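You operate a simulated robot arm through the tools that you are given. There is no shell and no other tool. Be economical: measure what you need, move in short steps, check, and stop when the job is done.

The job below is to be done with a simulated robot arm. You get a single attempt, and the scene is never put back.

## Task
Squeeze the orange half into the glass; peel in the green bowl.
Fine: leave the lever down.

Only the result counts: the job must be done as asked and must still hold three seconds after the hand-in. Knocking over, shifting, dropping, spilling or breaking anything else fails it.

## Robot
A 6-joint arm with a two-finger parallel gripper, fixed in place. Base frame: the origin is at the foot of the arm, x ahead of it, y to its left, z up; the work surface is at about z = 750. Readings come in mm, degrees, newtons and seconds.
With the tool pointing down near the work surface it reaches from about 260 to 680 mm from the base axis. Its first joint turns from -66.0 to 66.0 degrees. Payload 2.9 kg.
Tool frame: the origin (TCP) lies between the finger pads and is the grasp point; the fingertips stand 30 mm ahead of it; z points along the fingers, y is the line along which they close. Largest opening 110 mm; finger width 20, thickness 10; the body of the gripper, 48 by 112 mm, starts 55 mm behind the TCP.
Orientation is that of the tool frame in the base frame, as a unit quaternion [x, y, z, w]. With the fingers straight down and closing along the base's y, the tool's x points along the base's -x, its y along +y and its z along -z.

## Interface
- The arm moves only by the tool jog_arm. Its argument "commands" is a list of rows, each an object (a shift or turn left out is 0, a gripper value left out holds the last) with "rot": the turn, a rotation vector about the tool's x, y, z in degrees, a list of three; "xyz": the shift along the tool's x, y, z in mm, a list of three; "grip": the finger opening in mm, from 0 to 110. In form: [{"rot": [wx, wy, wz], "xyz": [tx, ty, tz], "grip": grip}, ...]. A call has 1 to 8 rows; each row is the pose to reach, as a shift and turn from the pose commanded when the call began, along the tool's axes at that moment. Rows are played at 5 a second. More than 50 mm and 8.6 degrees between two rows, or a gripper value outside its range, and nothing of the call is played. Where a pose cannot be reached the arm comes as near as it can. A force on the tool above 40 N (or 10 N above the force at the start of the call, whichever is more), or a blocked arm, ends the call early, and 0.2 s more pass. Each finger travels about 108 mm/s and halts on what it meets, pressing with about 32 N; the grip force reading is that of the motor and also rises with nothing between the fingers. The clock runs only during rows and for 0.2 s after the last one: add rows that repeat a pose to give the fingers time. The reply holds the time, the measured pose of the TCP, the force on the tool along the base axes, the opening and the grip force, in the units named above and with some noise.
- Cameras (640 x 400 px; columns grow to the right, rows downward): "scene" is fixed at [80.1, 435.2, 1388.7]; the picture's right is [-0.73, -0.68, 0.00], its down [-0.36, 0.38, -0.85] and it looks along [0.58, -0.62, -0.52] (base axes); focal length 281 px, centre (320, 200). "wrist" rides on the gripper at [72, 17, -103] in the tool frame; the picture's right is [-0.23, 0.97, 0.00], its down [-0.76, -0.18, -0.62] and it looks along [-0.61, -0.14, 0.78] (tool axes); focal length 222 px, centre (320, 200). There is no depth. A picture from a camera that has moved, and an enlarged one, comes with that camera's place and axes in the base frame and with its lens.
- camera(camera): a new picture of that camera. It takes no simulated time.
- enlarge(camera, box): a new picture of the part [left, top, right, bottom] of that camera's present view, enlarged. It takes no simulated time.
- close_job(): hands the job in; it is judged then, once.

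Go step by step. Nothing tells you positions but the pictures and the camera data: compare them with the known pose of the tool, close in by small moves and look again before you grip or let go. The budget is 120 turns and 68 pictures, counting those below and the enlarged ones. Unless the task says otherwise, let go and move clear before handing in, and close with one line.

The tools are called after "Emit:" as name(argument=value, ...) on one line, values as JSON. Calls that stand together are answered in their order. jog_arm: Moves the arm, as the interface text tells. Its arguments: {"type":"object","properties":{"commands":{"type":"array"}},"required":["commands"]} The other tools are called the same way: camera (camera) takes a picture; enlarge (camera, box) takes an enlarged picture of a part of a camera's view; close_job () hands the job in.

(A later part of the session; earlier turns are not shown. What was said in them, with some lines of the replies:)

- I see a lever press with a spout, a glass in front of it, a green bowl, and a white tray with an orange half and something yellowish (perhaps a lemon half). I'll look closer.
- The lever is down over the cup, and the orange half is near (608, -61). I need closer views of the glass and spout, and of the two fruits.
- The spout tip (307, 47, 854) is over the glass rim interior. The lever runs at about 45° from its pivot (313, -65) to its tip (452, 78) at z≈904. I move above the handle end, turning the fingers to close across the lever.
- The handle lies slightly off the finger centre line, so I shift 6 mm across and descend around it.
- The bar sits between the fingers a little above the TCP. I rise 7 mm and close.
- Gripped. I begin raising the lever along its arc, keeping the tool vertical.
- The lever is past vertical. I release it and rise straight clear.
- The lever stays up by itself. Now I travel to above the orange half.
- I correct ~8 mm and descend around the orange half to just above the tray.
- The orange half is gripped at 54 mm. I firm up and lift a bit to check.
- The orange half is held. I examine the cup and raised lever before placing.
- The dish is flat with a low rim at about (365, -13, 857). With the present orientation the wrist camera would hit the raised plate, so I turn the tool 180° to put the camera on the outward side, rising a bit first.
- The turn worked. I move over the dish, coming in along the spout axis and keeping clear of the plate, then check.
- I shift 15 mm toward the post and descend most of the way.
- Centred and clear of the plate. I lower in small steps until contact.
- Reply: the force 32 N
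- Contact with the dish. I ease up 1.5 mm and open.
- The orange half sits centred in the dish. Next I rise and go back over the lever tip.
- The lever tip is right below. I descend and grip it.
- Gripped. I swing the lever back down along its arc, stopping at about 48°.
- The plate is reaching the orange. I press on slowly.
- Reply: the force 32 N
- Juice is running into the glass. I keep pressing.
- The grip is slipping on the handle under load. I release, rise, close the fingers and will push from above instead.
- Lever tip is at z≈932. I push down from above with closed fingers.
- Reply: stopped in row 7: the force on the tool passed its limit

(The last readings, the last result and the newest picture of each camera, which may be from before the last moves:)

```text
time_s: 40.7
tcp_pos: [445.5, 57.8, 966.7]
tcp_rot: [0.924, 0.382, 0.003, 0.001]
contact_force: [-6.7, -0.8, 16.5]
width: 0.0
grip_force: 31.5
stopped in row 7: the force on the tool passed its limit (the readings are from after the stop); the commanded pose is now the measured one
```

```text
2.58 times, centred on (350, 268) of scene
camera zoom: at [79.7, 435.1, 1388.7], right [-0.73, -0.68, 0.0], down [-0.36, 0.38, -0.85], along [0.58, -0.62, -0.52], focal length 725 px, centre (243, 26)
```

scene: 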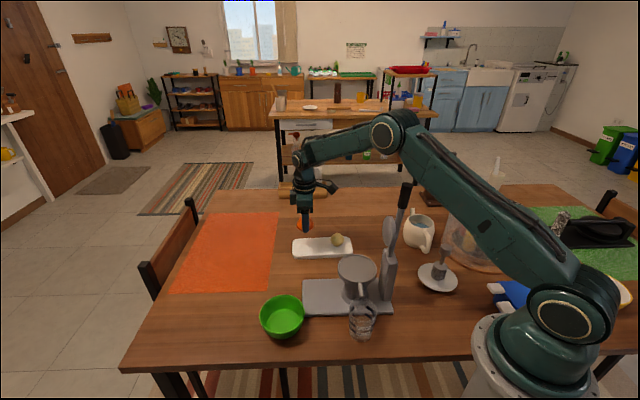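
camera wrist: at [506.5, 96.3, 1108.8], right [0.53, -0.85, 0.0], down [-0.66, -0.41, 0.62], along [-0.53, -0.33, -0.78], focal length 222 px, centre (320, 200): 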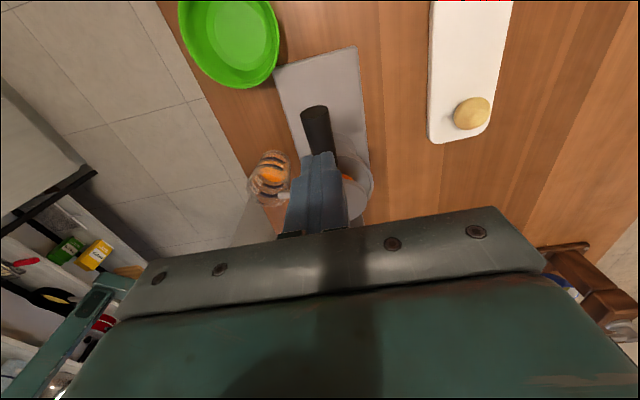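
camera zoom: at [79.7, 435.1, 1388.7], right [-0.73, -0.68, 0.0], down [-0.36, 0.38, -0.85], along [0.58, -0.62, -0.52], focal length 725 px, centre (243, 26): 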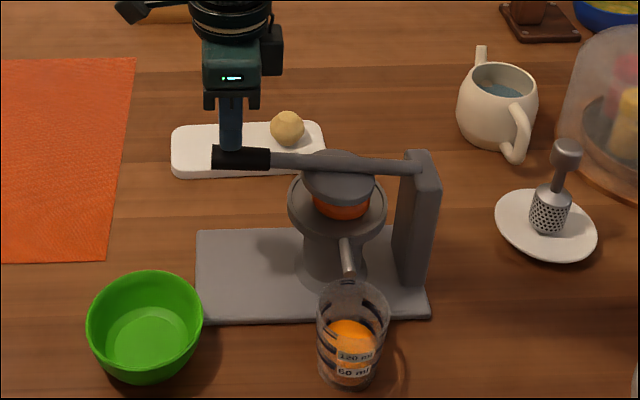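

Juice level rises. I continue pressing with small steps near the force limit.

Emit:
jog_arm(commands=[{"xyz": [0, 0, 2]}, {"xyz": [0, 0, 2.5]}, {"xyz": [0, 0, 3]}, {"xyz": [0, 0, 3]}, {"xyz": [0, 0, 3]}, {"xyz": [0, 0, 3]}, {"xyz": [0, 0, 3]}])

Emit:
jog_arm(commands=[{"xyz": [0, 0, 0.5]}, {"xyz": [0, 0, 1]}, {"xyz": [0, 0, 1.5]}, {"xyz": [0, 0, 2]}, {"xyz": [0, 0, 2]}, {"xyz": [0, 0, 2]}, {"xyz": [0, 0, 2]}])

Emit:
enlarge(camera="scene", box=[290, 190, 410, 345])

```text
time_s: 42.3
tcp_pos: [444.9, 58.8, 961.7]
tcp_rot: [0.924, 0.383, 0.003, 0.001]
contact_force: [0.1, -0.2, -0.1]
width: 0.0
grip_force: 32.2
```

```text
time_s: 43.9
tcp_pos: [445.5, 58.2, 958.6]
tcp_rot: [0.924, 0.382, 0.003, 0.001]
contact_force: [-0.2, -0.8, -0.2]
width: 0.1
grip_force: 31.4
```

```text
2.58 times, centred on (350, 268) of scene
camera zoom: at [80.1, 435.2, 1388.7], right [-0.73, -0.68, 0.0], down [-0.36, 0.38, -0.85], along [0.58, -0.62, -0.52], focal length 725 px, centre (243, 26)
```

zoom: 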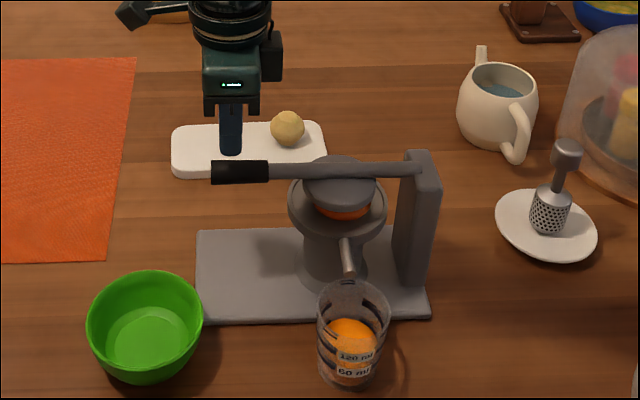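

The peel yielded and the lever is nearly level. I push further to make sure it is fully squeezed.

Emit:
jog_arm(commands=[{"xyz": [0, 0, 3]}, {"xyz": [0, 0, 6]}, {"xyz": [0, 0, 9]}, {"xyz": [0, 0, 11]}, {"xyz": [0, 0, 13]}, {"xyz": [0, 0, 15]}, {"xyz": [0, 0, 15]}])

Emit:
enlarge(camera="scene", box=[320, 225, 400, 345])

```text
time_s: 45.5
tcp_pos: [444.8, 57.7, 945.5]
tcp_rot: [0.924, 0.382, 0.004, 0.001]
contact_force: [-11.2, -2.1, 38.3]
width: 0.5
grip_force: 31.3
```

```text
3.33 times, centred on (360, 285) of scene
camera zoom: at [79.3, 435.1, 1388.8], right [-0.73, -0.68, 0.0], down [-0.36, 0.38, -0.85], along [0.58, -0.62, -0.52], focal length 937 px, centre (187, -83)
```

zoom: 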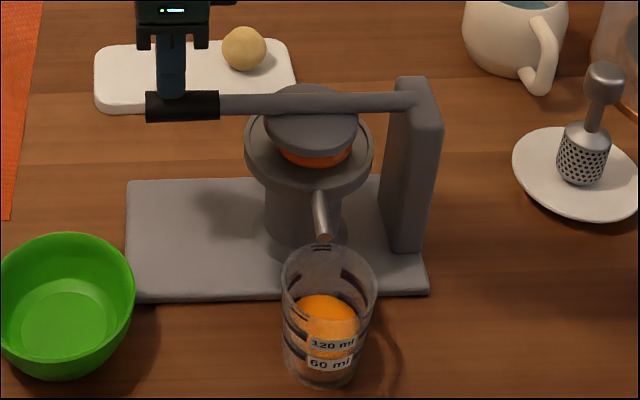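

Emit:
jog_arm(commands=[{"xyz": [0, 0, 0.5]}, {"xyz": [0, 0, 1]}, {"xyz": [0, 0, 1]}, {"xyz": [0, 0, 1.5]}, {"xyz": [0, 0, 2]}, {"xyz": [0, 0, 2]}, {"xyz": [0, 0, 2]}, {"xyz": [0, 0, 2]}])

Emit:
enlarge(camera="scene", box=[330, 240, 400, 345])

```text
time_s: 46.2
tcp_pos: [444.9, 59.1, 947.2]
tcp_rot: [0.924, 0.383, 0.005, 0.001]
contact_force: [-5.5, -1.3, 12.8]
width: 0.0
grip_force: 31.5
stopped in row 3: the force on the tool passed its limit (the readings are from after the stop); the commanded pose is now the measured one
```

```text
3.81 times, centred on (365, 292) of scene
camera zoom: at [79.8, 435.2, 1388.7], right [-0.73, -0.68, 0.0], down [-0.36, 0.38, -0.85], along [0.58, -0.62, -0.52], focal length 1070 px, centre (149, -152)
```

zoom: 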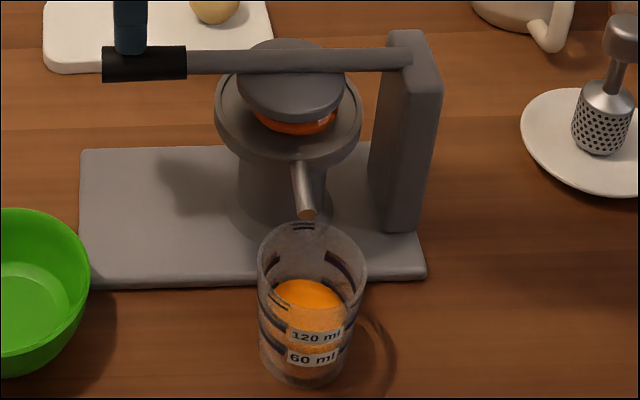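

Emit:
jog_arm(commands=[{"xyz": [0, 0, 0.5]}, {"xyz": [0, 0, 1]}, {"xyz": [0, 0, 1.3]}, {"xyz": [0, 0, 1.3]}, {"xyz": [0, 0, 1.3]}, {"xyz": [0, 0, 1.3]}, {"xyz": [0, 0, 1.3]}, {"xyz": [0, 0, 1.3]}])

Emit:
enlarge(camera="scene", box=[330, 240, 400, 345])

```text
time_s: 47.0
tcp_pos: [445.5, 58.7, 946.5]
tcp_rot: [0.924, 0.383, 0.005, 0.001]
contact_force: [-4.9, -0.4, 9.9]
width: 0.4
grip_force: 32.2
stopped in row 4: the force on the tool passed its limit (the readings are from after the stop); the commanded pose is now the measured one
```

```text
3.81 times, centred on (365, 292) of scene
camera zoom: at [79.8, 435.2, 1388.7], right [-0.73, -0.68, 0.0], down [-0.36, 0.38, -0.85], along [0.58, -0.62, -0.52], focal length 1070 px, centre (149, -152)
```

zoom: 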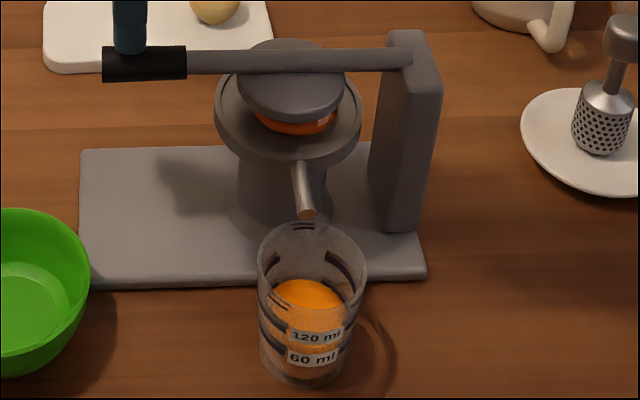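

The lever is at its stop and the juice no longer changes. Now I rise, open, and grip the handle again to raise it.

Emit:
jog_arm(commands=[{"xyz": [0, 0, -30]}, {"xyz": [0, 0, -30], "grip": 60}, {"xyz": [0, 0, -30], "grip": 60}, {"xyz": [0, 0, 0]}, {"xyz": [0, 0, 36]}, {"xyz": [0, 0, 36], "grip": 30}, {"xyz": [0, 0, 36], "grip": 20}, {"xyz": [0, 0, 36], "grip": 20}])

```text
time_s: 48.8
tcp_pos: [445.3, 60.0, 910.5]
tcp_rot: [0.923, 0.384, 0.004, -0.001]
contact_force: [-8.4, 11.1, 3.2]
width: 28.6
grip_force: 32.3
```

Emit:
jog_arm(commands=[{"xyz": [-1, -1.5, -18.9]}, {"xyz": [-4, -1.5, -37.6]}, {"xyz": [-8.9, -1.5, -55.9]}, {"xyz": [-15.6, -1.5, -73.6]}, {"xyz": [-24.2, -1.5, -90.5]}, {"xyz": [-34.6, -1.5, -106.4]}, {"xyz": [-46.5, -1.5, -121.1]}, {"xyz": [-59.9, -1.5, -134.5]}])

Emit:
enlarge(camera="scene", box=[290, 160, 420, 320])

```text
time_s: 50.6
tcp_pos: [402.0, 16.0, 1043.7]
tcp_rot: [0.924, 0.383, 0.006, 0.001]
contact_force: [7.8, -1.0, -1.8]
width: 29.1
grip_force: 31.9
```

```text
2.50 times, centred on (355, 240) of scene
camera zoom: at [80.3, 435.2, 1388.7], right [-0.73, -0.68, 0.0], down [-0.36, 0.38, -0.85], along [0.58, -0.62, -0.52], focal length 702 px, centre (232, 100)
```

zoom: 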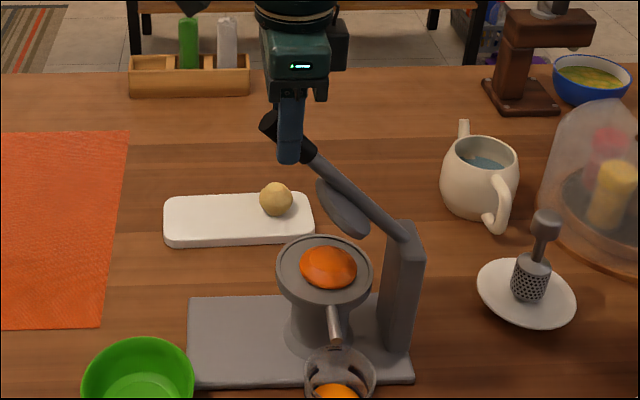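

Emit:
jog_arm(commands=[{"xyz": [-14.7, 0, -11.9]}, {"xyz": [-30.6, 0, -22.3]}, {"xyz": [-47.5, 0, -30.9]}, {"xyz": [-65.2, 0, -37.6]}, {"xyz": [-83.5, 0, -42.5]}, {"xyz": [-102.2, 0, -45.5]}, {"xyz": [-121.1, 0, -46.5]}, {"xyz": [-140, 0, -45.5]}])

Emit:
jog_arm(commands=[{"grip": 40}, {"grip": 60}, {"xyz": [0, 0, -20]}, {"xyz": [0, 0, -55]}, {"xyz": [0, 0, -90]}, {"xyz": [0, 0, -105]}])

Emit:
enlarge(camera="scene", box=[300, 150, 420, 320])

```text
time_s: 52.4
tcp_pos: [303.1, -82.2, 1088.3]
tcp_rot: [0.924, 0.382, 0.006, 0.002]
contact_force: [5.6, 0.7, 10.0]
width: 28.8
grip_force: 32.4
```

```text
time_s: 53.8
tcp_pos: [302.2, -82.6, 1192.7]
tcp_rot: [0.924, 0.383, 0.005, 0.001]
contact_force: [-0.3, 0.0, 0.2]
width: 60.2
grip_force: 0.0
```

```text
2.35 times, centred on (360, 235) of scene
camera zoom: at [80.1, 435.2, 1388.7], right [-0.73, -0.68, 0.0], down [-0.36, 0.38, -0.85], along [0.58, -0.62, -0.52], focal length 661 px, centre (226, 118)
```

zoom: 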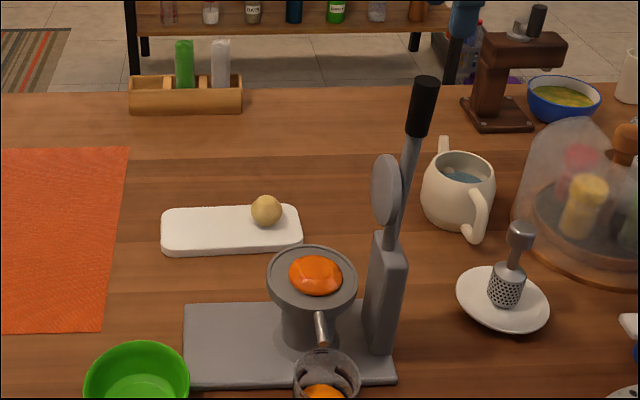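

The lever stays up and the flattened peel sits in the dish. I go back over it.

Emit:
jog_arm(commands=[{"xyz": [45, -2, 0], "grip": 80}, {"xyz": [90, -4, 0]}, {"xyz": [90, -4, 45]}, {"xyz": [90, -4, 90]}, {"xyz": [90, -4, 135]}, {"xyz": [90, -4, 180]}, {"xyz": [90, -4, 213]}, {"xyz": [90, -4, 213]}])

Emit:
enlarge(camera="wrist", box=[200, 40, 440, 220])

Emit:
enlarge(camera="scene", box=[330, 235, 400, 290])

```text
time_s: 55.6
tcp_pos: [364.3, -16.0, 979.8]
tcp_rot: [0.924, 0.383, 0.005, 0.002]
contact_force: [0.3, -0.2, 1.0]
width: 79.8
grip_force: 0.1
```

```text
2.22 times, centred on (320, 130) of wrist
camera zoom: at [425.2, 22.5, 1083.8], right [0.53, -0.85, 0.0], down [-0.67, -0.41, 0.61], along [-0.52, -0.33, -0.79], focal length 494 px, centre (320, 356)
```

zoom: 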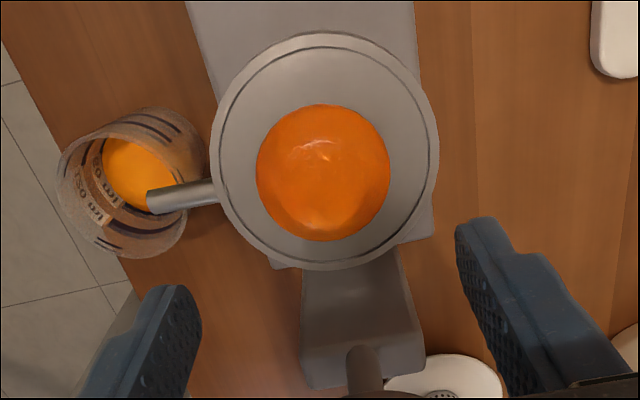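

```text
7.27 times, centred on (365, 262) of scene
camera zoom: at [80.1, 435.2, 1388.7], right [-0.73, -0.68, 0.0], down [-0.36, 0.38, -0.85], along [0.58, -0.62, -0.52], focal length 2043 px, centre (-7, -254)
```

zoom: 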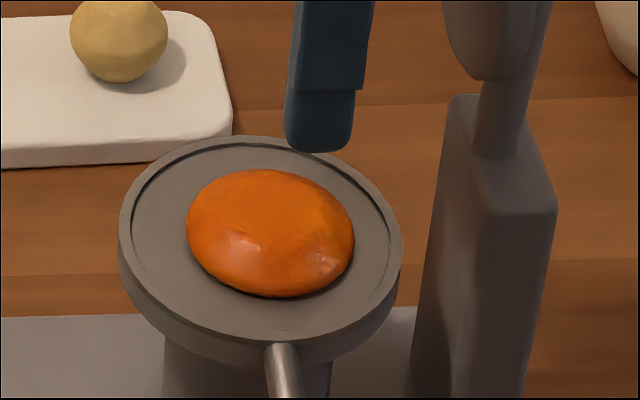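

The peel (≈58 mm wide, low dome) is centred under the gripper. I narrow to 68 mm and descend gradually.

Emit:
jog_arm(commands=[{"xyz": [1, 1, 30], "grip": 68}, {"xyz": [1, 1, 60]}, {"xyz": [1, 1, 75]}, {"xyz": [1, 1, 82]}, {"xyz": [1, 1, 82]}])

Emit:
enlarge(camera="scene", box=[330, 235, 400, 290])

Emit:
enlarge(camera="wrist", box=[220, 60, 420, 220])

```text
time_s: 56.8
tcp_pos: [366.4, -15.6, 898.8]
tcp_rot: [0.924, 0.381, 0.004, 0.001]
contact_force: [1.2, 1.0, 1.0]
width: 67.7
grip_force: 0.0
```

```text
7.27 times, centred on (365, 262) of scene
camera zoom: at [80.1, 435.2, 1388.7], right [-0.73, -0.68, 0.0], down [-0.36, 0.38, -0.85], along [0.58, -0.62, -0.52], focal length 2043 px, centre (-7, -254)
```

zoom: 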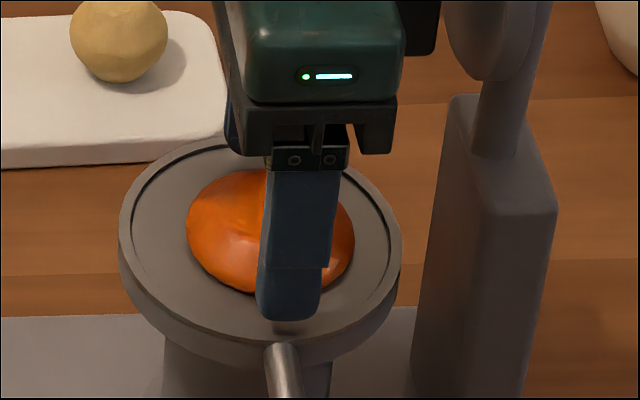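

```text
2.50 times, centred on (320, 140) of wrist
camera zoom: at [427.5, 22.9, 1001.9], right [0.53, -0.85, 0.0], down [-0.67, -0.41, 0.62], along [-0.52, -0.33, -0.79], focal length 555 px, centre (320, 350)
```

zoom: 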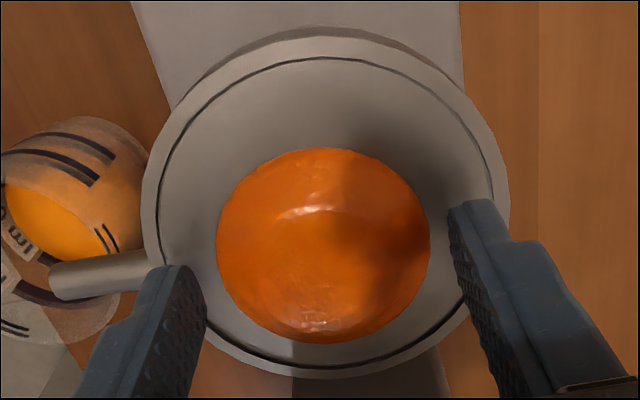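

Alignment checks out in both views. I lower in small steps to just above the dish floor.

Emit:
jog_arm(commands=[{"xyz": [0, 0, 3]}, {"xyz": [0, 0, 5]}, {"xyz": [0, 0, 7]}, {"xyz": [0, 0, 9]}, {"xyz": [0, 0, 9]}])

Emit:
enlarge(camera="scene", box=[330, 235, 400, 290])

```text
time_s: 57.7
tcp_pos: [366.4, -15.5, 894.2]
tcp_rot: [0.924, 0.383, 0.006, 0.001]
contact_force: [-2.4, -1.6, 9.9]
width: 68.9
grip_force: 1.0
stopped in row 4: the force on the tool passed its limit (the readings are from after the stop); the commanded pose is now the measured one
```

```text
7.27 times, centred on (365, 262) of scene
camera zoom: at [79.9, 435.2, 1388.7], right [-0.73, -0.68, 0.0], down [-0.36, 0.38, -0.85], along [0.58, -0.62, -0.52], focal length 2043 px, centre (-7, -254)
```

zoom: 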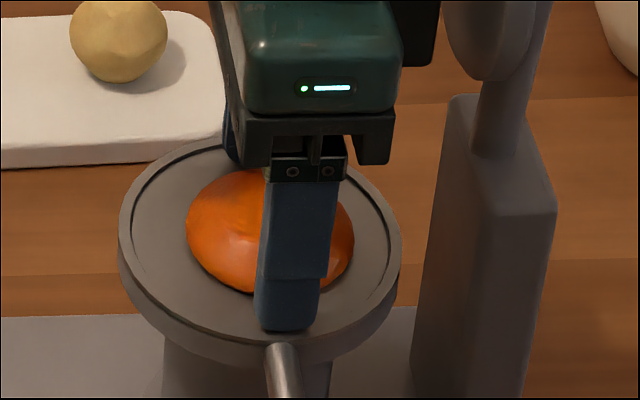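

Fingers touch the dish floor. I ease up 1.5 mm and close on the peel.

Emit:
jog_arm(commands=[{"xyz": [0, 0, -1.5]}, {"xyz": [0, 0, -1.5], "grip": 56}, {"xyz": [0, 0, -1.5], "grip": 48}, {"xyz": [0, 0, -1.5], "grip": 45}])

Emit:
enlarge(camera="scene", box=[330, 235, 400, 290])

```text
time_s: 58.7
tcp_pos: [367.2, -15.1, 896.1]
tcp_rot: [0.924, 0.383, 0.006, 0.002]
contact_force: [0.2, -0.3, 1.2]
width: 58.2
grip_force: 31.3
```

```text
7.27 times, centred on (365, 262) of scene
camera zoom: at [80.1, 435.2, 1388.7], right [-0.73, -0.68, 0.0], down [-0.36, 0.38, -0.85], along [0.58, -0.62, -0.52], focal length 2043 px, centre (-7, -254)
```

zoom: 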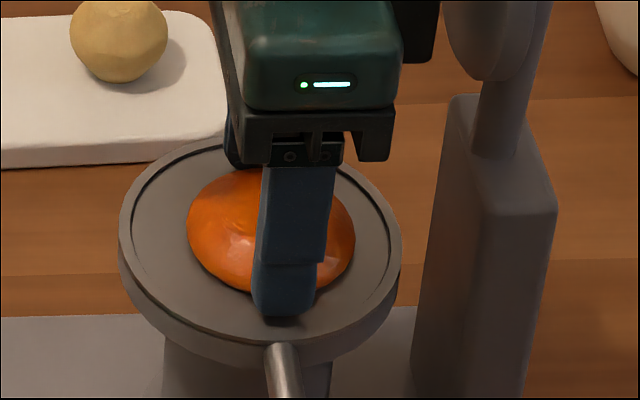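

Emit:
jog_arm(commands=[{"xyz": [0, 0, -5]}, {"xyz": [0, 0, -15]}, {"xyz": [0, 0, -45]}, {"xyz": [0, 0, -85]}, {"xyz": [0, 0, -85]}])

Emit:
enlarge(camera="scene", box=[250, 180, 420, 345])

```text
time_s: 59.9
tcp_pos: [365.0, -15.5, 979.7]
tcp_rot: [0.924, 0.382, 0.007, 0.0]
contact_force: [1.4, 0.1, -0.2]
width: 58.1
grip_force: 32.7
```

```text
2.42 times, centred on (335, 262) of scene
camera zoom: at [80.1, 435.2, 1388.7], right [-0.73, -0.68, 0.0], down [-0.36, 0.38, -0.85], along [0.58, -0.62, -0.52], focal length 681 px, centre (284, 48)
```

zoom: 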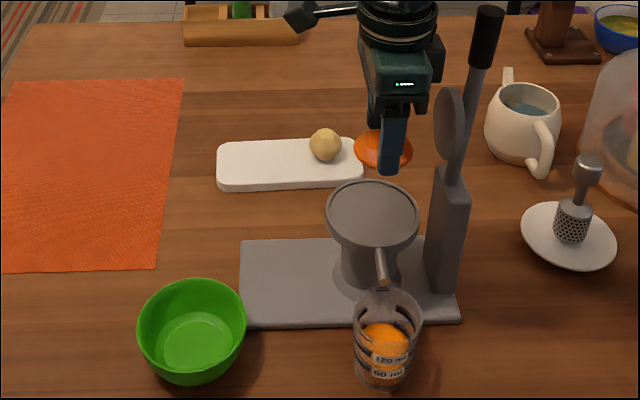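

Peel is lifted. I carry it over to the green bowl at about (451, 175).

Emit:
jog_arm(commands=[{"xyz": [35, -5, 0]}, {"xyz": [75, -15, 0]}, {"xyz": [110, -30, 0]}, {"xyz": [145, -45, 0]}, {"xyz": [175, -60, 0]}, {"xyz": [195, -74, 0]}, {"xyz": [195, -74, 30]}, {"xyz": [195, -74, 50]}])

Emit:
camera(camera="wrist")

Emit:
enlarge(camera="scene", box=[220, 210, 360, 345])

```text
time_s: 61.7
tcp_pos: [452.9, 173.7, 931.2]
tcp_rot: [0.924, 0.383, 0.007, 0.002]
contact_force: [0.1, 0.1, -0.6]
width: 57.6
grip_force: 32.1
```

```text
11 pictures are left
camera wrist: at [513.3, 212.5, 1034.9], right [0.53, -0.85, 0.01], down [-0.67, -0.41, 0.61], along [-0.52, -0.33, -0.79], focal length 222 px, centre (320, 200)
```

wrist: 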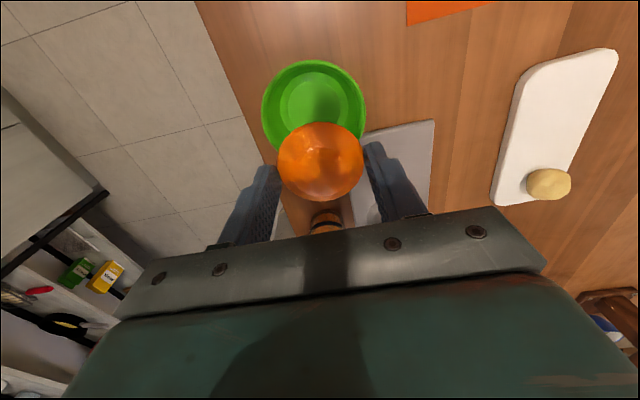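

```text
2.96 times, centred on (290, 278) of scene
camera zoom: at [80.1, 435.2, 1388.7], right [-0.73, -0.68, 0.0], down [-0.36, 0.38, -0.85], along [0.58, -0.62, -0.52], focal length 832 px, centre (409, -30)
```

zoom: 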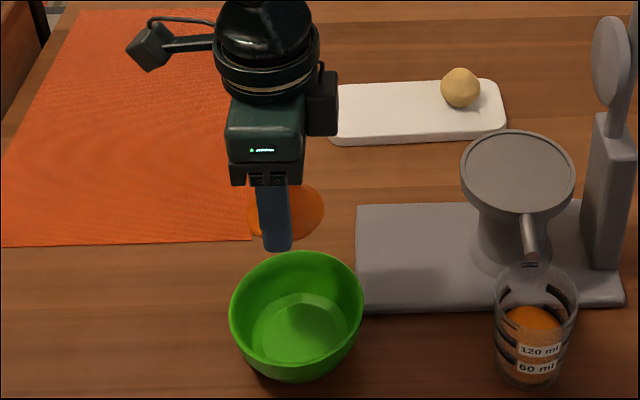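

Bowl centre is (455, 181). I correct, lower the peel into it, watching the force.

Emit:
jog_arm(commands=[{"xyz": [6.4, -3.5, 30]}, {"xyz": [6.4, -3.5, 60]}, {"xyz": [6.4, -3.5, 90]}, {"xyz": [6.4, -3.5, 110]}, {"xyz": [6.4, -3.5, 120]}, {"xyz": [6.4, -3.5, 120]}])

Emit:
enlarge(camera="scene", box=[230, 250, 340, 345])

Emit:
enlarge(camera="wrist", box=[200, 40, 440, 240])

```text
time_s: 62.9
tcp_pos: [461.5, 183.9, 820.3]
tcp_rot: [0.924, 0.383, 0.015, 0.001]
contact_force: [0.0, 0.2, 10.0]
width: 57.8
grip_force: 32.0
stopped in row 6: the force on the tool passed its limit (the readings are from after the stop); the commanded pose is now the measured one
```

```text
4.21 times, centred on (285, 298) of scene
camera zoom: at [79.9, 435.2, 1388.7], right [-0.73, -0.68, 0.0], down [-0.36, 0.38, -0.85], along [0.58, -0.62, -0.52], focal length 1183 px, centre (467, -210)
```

zoom: 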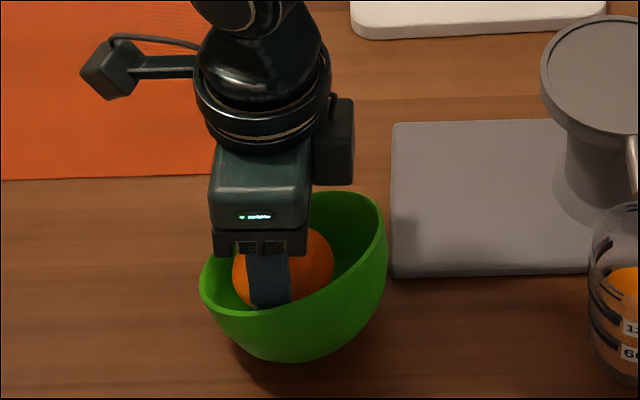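

```text
2.00 times, centred on (320, 140) of wrist
camera zoom: at [520.0, 221.7, 924.6], right [0.53, -0.85, 0.01], down [-0.68, -0.42, 0.6], along [-0.51, -0.32, -0.8], focal length 444 px, centre (320, 320)
```

zoom: 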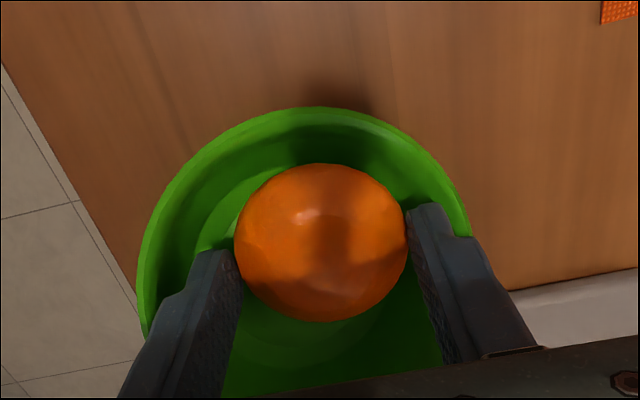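

The fingers are tilting the bowl; I back up straight away so it can settle.

Emit:
jog_arm(commands=[{"xyz": [-1, 0, -8]}, {"xyz": [-2, 0, -16]}, {"xyz": [-4, 0, -26]}, {"xyz": [-4, 0, -26]}])

Emit:
enlarge(camera="scene", box=[230, 250, 340, 345])

Emit:
enlarge(camera="wrist", box=[200, 40, 440, 240])

```text
time_s: 63.9
tcp_pos: [455.5, 179.9, 843.7]
tcp_rot: [0.924, 0.383, 0.014, 0.001]
contact_force: [0.0, -0.2, -0.5]
width: 57.9
grip_force: 32.3
```

```text
4.21 times, centred on (285, 298) of scene
camera zoom: at [80.1, 435.2, 1388.7], right [-0.73, -0.68, 0.0], down [-0.36, 0.38, -0.85], along [0.58, -0.62, -0.52], focal length 1183 px, centre (467, -210)
```

zoom: 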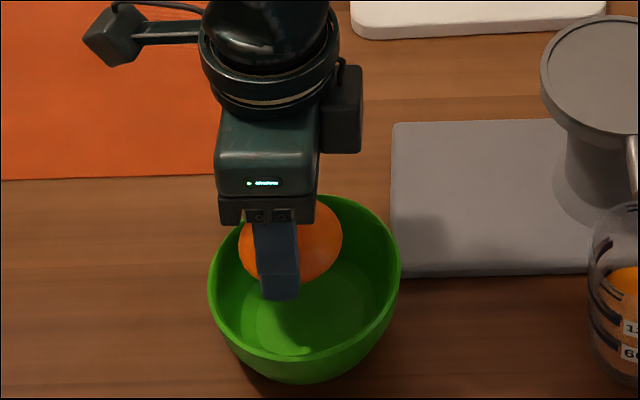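

```text
2.00 times, centred on (320, 140) of wrist
camera zoom: at [515.9, 217.9, 948.7], right [0.53, -0.85, 0.01], down [-0.68, -0.42, 0.6], along [-0.51, -0.32, -0.8], focal length 444 px, centre (320, 320)
```

zoom: 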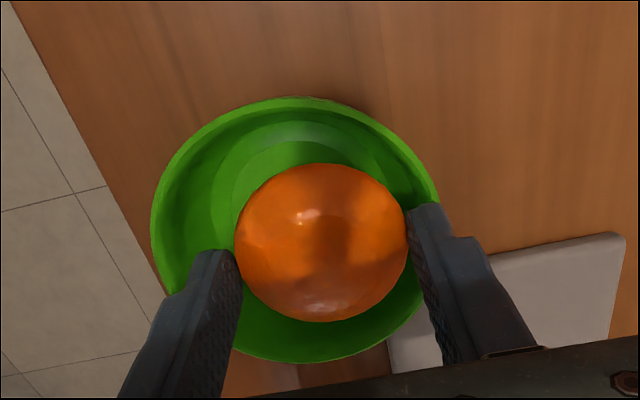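

The bowl settled back upright in place. The gripper is ~7 mm off its centre toward the press, so I shift and release from just inside the rim.

Emit:
jog_arm(commands=[{"xyz": [1, -7, 0]}, {"xyz": [1, -7, 8]}, {"xyz": [1, -7, 16]}, {"xyz": [1, -7, 16]}])

Emit:
enlarge(camera="wrist", box=[200, 40, 440, 240])

```text
time_s: 64.9
tcp_pos: [452.4, 184.2, 828.2]
tcp_rot: [0.924, 0.382, 0.015, 0.001]
contact_force: [0.9, -0.8, 4.4]
width: 58.0
grip_force: 31.8
```

```text
2.00 times, centred on (320, 140) of wrist
camera zoom: at [512.0, 223.7, 933.4], right [0.53, -0.85, 0.01], down [-0.68, -0.42, 0.6], along [-0.51, -0.32, -0.8], focal length 444 px, centre (320, 320)
```

zoom: 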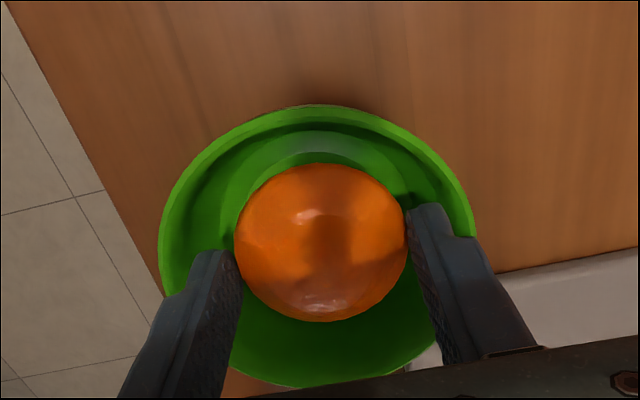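

Well centred now, with a light touch felt; I rise 5 mm and open gently.

Emit:
jog_arm(commands=[{"xyz": [0, 0, -5]}, {"xyz": [0, 0, -5]}, {"xyz": [0, 0, -5], "grip": 62}, {"xyz": [0, 0, -5], "grip": 66}, {"xyz": [0, 0, -5], "grip": 66}, {"xyz": [0, 0, -25]}, {"xyz": [0, 0, -60]}, {"xyz": [0, 0, -100]}])

Emit:
enlarge(camera="scene", box=[230, 220, 420, 345])

```text
time_s: 66.7
tcp_pos: [450.2, 185.8, 928.8]
tcp_rot: [0.924, 0.382, 0.014, 0.001]
contact_force: [-0.2, -0.4, 0.6]
width: 66.2
grip_force: 0.0
```

```text
3.20 times, centred on (325, 282) of scene
camera zoom: at [80.1, 435.2, 1388.7], right [-0.73, -0.68, 0.0], down [-0.36, 0.38, -0.85], along [0.58, -0.62, -0.52], focal length 899 px, centre (304, -64)
```

zoom: 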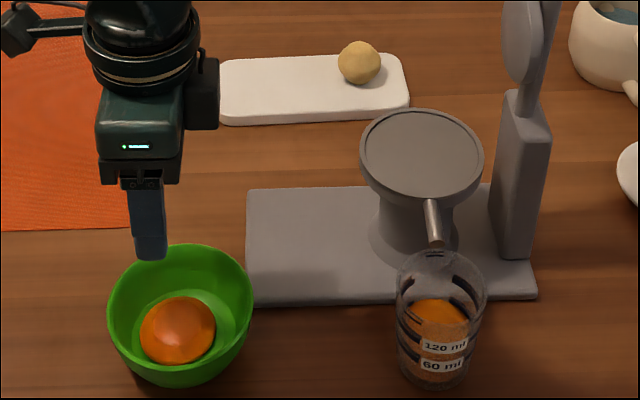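

The peel lies in the bowl. Finally I lower the lever: first rise and level the tool.

Emit:
jog_arm(commands=[{"xyz": [0, 0, -45], "rot": [0.66, -1.6, 0]}, {"xyz": [0, 0, -90], "rot": [0.66, -1.6, 0]}, {"xyz": [0, 0, -135], "rot": [0.66, -1.6, 0]}, {"xyz": [0, 0, -180], "rot": [0.66, -1.6, 0]}, {"xyz": [0, 0, -225], "rot": [0.66, -1.6, 0]}, {"xyz": [0, 0, -264], "rot": [0.66, -1.6, 0]}, {"xyz": [0, 0, -264], "rot": [0.66, -1.6, 0]}])

```text
time_s: 68.3
tcp_pos: [441.9, 183.6, 1192.6]
tcp_rot: [0.924, 0.382, -0.003, 0.002]
contact_force: [-0.3, 0.4, 0.1]
width: 65.9
grip_force: 0.2
```

Emit:
jog_arm(commands=[{"xyz": [-41, 12.8, 0]}, {"xyz": [-82, 25.6, 0]}, {"xyz": [-123, 38.4, 0]}, {"xyz": [-164, 51.2, 0]}, {"xyz": [-205, 64, 0]}, {"xyz": [-246, 76.8, 0]}, {"xyz": [-286, 89.5, 0]}, {"xyz": [-286, 89.5, 0]}])

Emit:
camera(camera="wrist")

```text
time_s: 70.1
tcp_pos: [302.5, -83.6, 1192.7]
tcp_rot: [0.924, 0.383, -0.002, 0.001]
contact_force: [0.4, -0.6, 0.0]
width: 66.2
grip_force: 0.1
```

```text
3 pictures are left
camera wrist: at [364.6, -44.0, 1295.4], right [0.53, -0.85, 0.0], down [-0.66, -0.41, 0.63], along [-0.53, -0.33, -0.78], focal length 222 px, centre (320, 200)
```

wrist: 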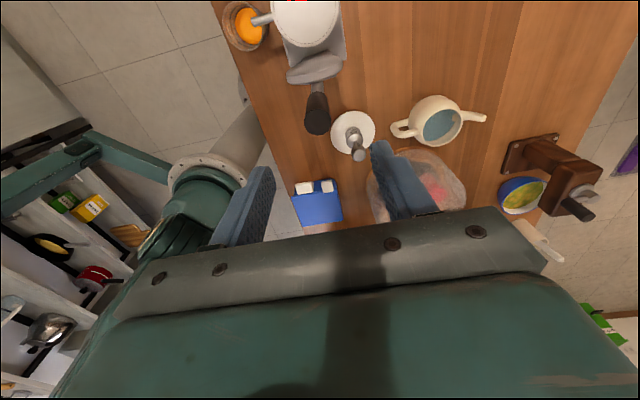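

Same view of the lever tip as before, so I descend and grip, then swing it down along the same arc.

Emit:
jog_arm(commands=[{"xyz": [1, 0, 45]}, {"xyz": [1, 0, 85]}, {"xyz": [1, 0, 105]}, {"xyz": [1, 0, 105], "grip": 40}, {"xyz": [1, 0, 105], "grip": 20}, {"xyz": [1, 0, 105], "grip": 20}])

Emit:
jog_arm(commands=[{"xyz": [18.2, 0, -1]}, {"xyz": [37, 0, 0]}, {"xyz": [55.6, 0, 3]}, {"xyz": [73.8, 0, 7.8]}, {"xyz": [91.4, 0, 14.6]}, {"xyz": [108.2, 0, 23.1]}, {"xyz": [124, 0, 33.4]}, {"xyz": [138.6, 0, 45.2]}])

```text
time_s: 71.5
tcp_pos: [304.8, -81.4, 1087.4]
tcp_rot: [0.924, 0.383, -0.001, 0.001]
contact_force: [-4.8, 6.4, 0.8]
width: 28.6
grip_force: 32.4
```

```text
time_s: 73.3
tcp_pos: [402.9, 16.3, 1042.4]
tcp_rot: [0.924, 0.383, -0.002, 0.002]
contact_force: [-9.9, 0.4, -0.5]
width: 28.5
grip_force: 31.6
```

Emit:
jog_arm(commands=[{"xyz": [13.4, 0, 13.4]}, {"xyz": [25.3, 0, 28.1]}, {"xyz": [35.7, 0, 44]}, {"xyz": [44.3, 0, 60.9]}, {"xyz": [51, 0, 78.6]}, {"xyz": [55.9, 0, 96.9]}, {"xyz": [58.9, 0, 115.6]}, {"xyz": [59.9, 0, 132]}])

Emit:
enlarge(camera="scene", box=[250, 200, 420, 345])

```text
time_s: 75.1
tcp_pos: [446.3, 58.1, 911.8]
tcp_rot: [0.924, 0.383, 0.001, 0.002]
contact_force: [-13.6, 2.7, 28.2]
width: 28.8
grip_force: 32.1
```

```text
2.76 times, centred on (335, 272) of scene
camera zoom: at [79.3, 435.2, 1388.7], right [-0.73, -0.68, 0.0], down [-0.36, 0.38, -0.85], along [0.58, -0.62, -0.52], focal length 775 px, centre (279, 0)
```

zoom: 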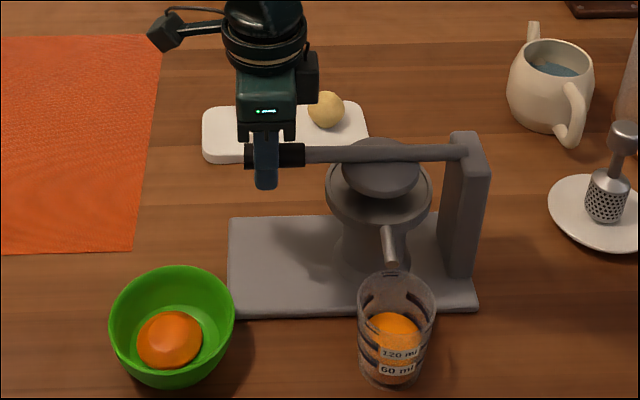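

The lever is at its lower stop again. I ease off, open, and rise clear.

Emit:
jog_arm(commands=[{"xyz": [0, 0, -1.5]}, {"xyz": [0, 0, -1.5], "grip": 45}, {"xyz": [0, 0, -1.5], "grip": 60}, {"xyz": [0, 0, -1.5]}, {"xyz": [0, 0, -40]}, {"xyz": [0, 0, -85]}, {"xyz": [0, 0, -130]}, {"xyz": [0, 0, -170]}])

Emit:
enlarge(camera="scene", box=[230, 180, 430, 345])

```text
time_s: 76.9
tcp_pos: [444.7, 56.0, 1081.0]
tcp_rot: [0.924, 0.382, -0.001, 0.002]
contact_force: [-0.1, 0.5, -0.8]
width: 59.9
grip_force: 0.1
```

```text
2.42 times, centred on (330, 262) of scene
camera zoom: at [80.1, 435.2, 1388.7], right [-0.73, -0.68, 0.0], down [-0.36, 0.38, -0.85], along [0.58, -0.62, -0.52], focal length 681 px, centre (296, 48)
```

zoom: 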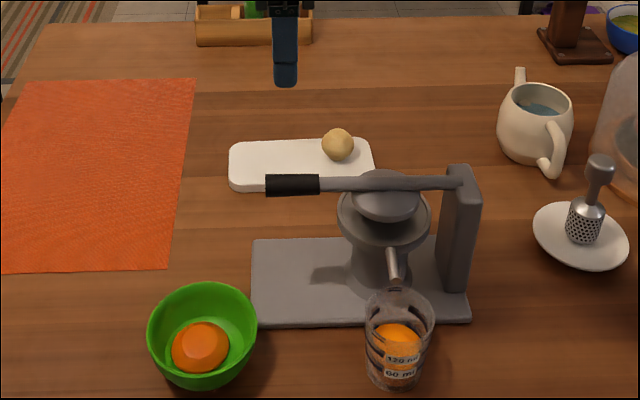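

The lever is down, the juice is in the glass, the peel is in the green bowl, and the arm is clear. I hand the job in.

Emit:
close_job()

```text
The job is handed in.
```

The orange half is squeezed into the glass, the peel is in the green bowl, and the lever is down; while placing the peel I briefly tilted the bowl, which settled back upright where it was.
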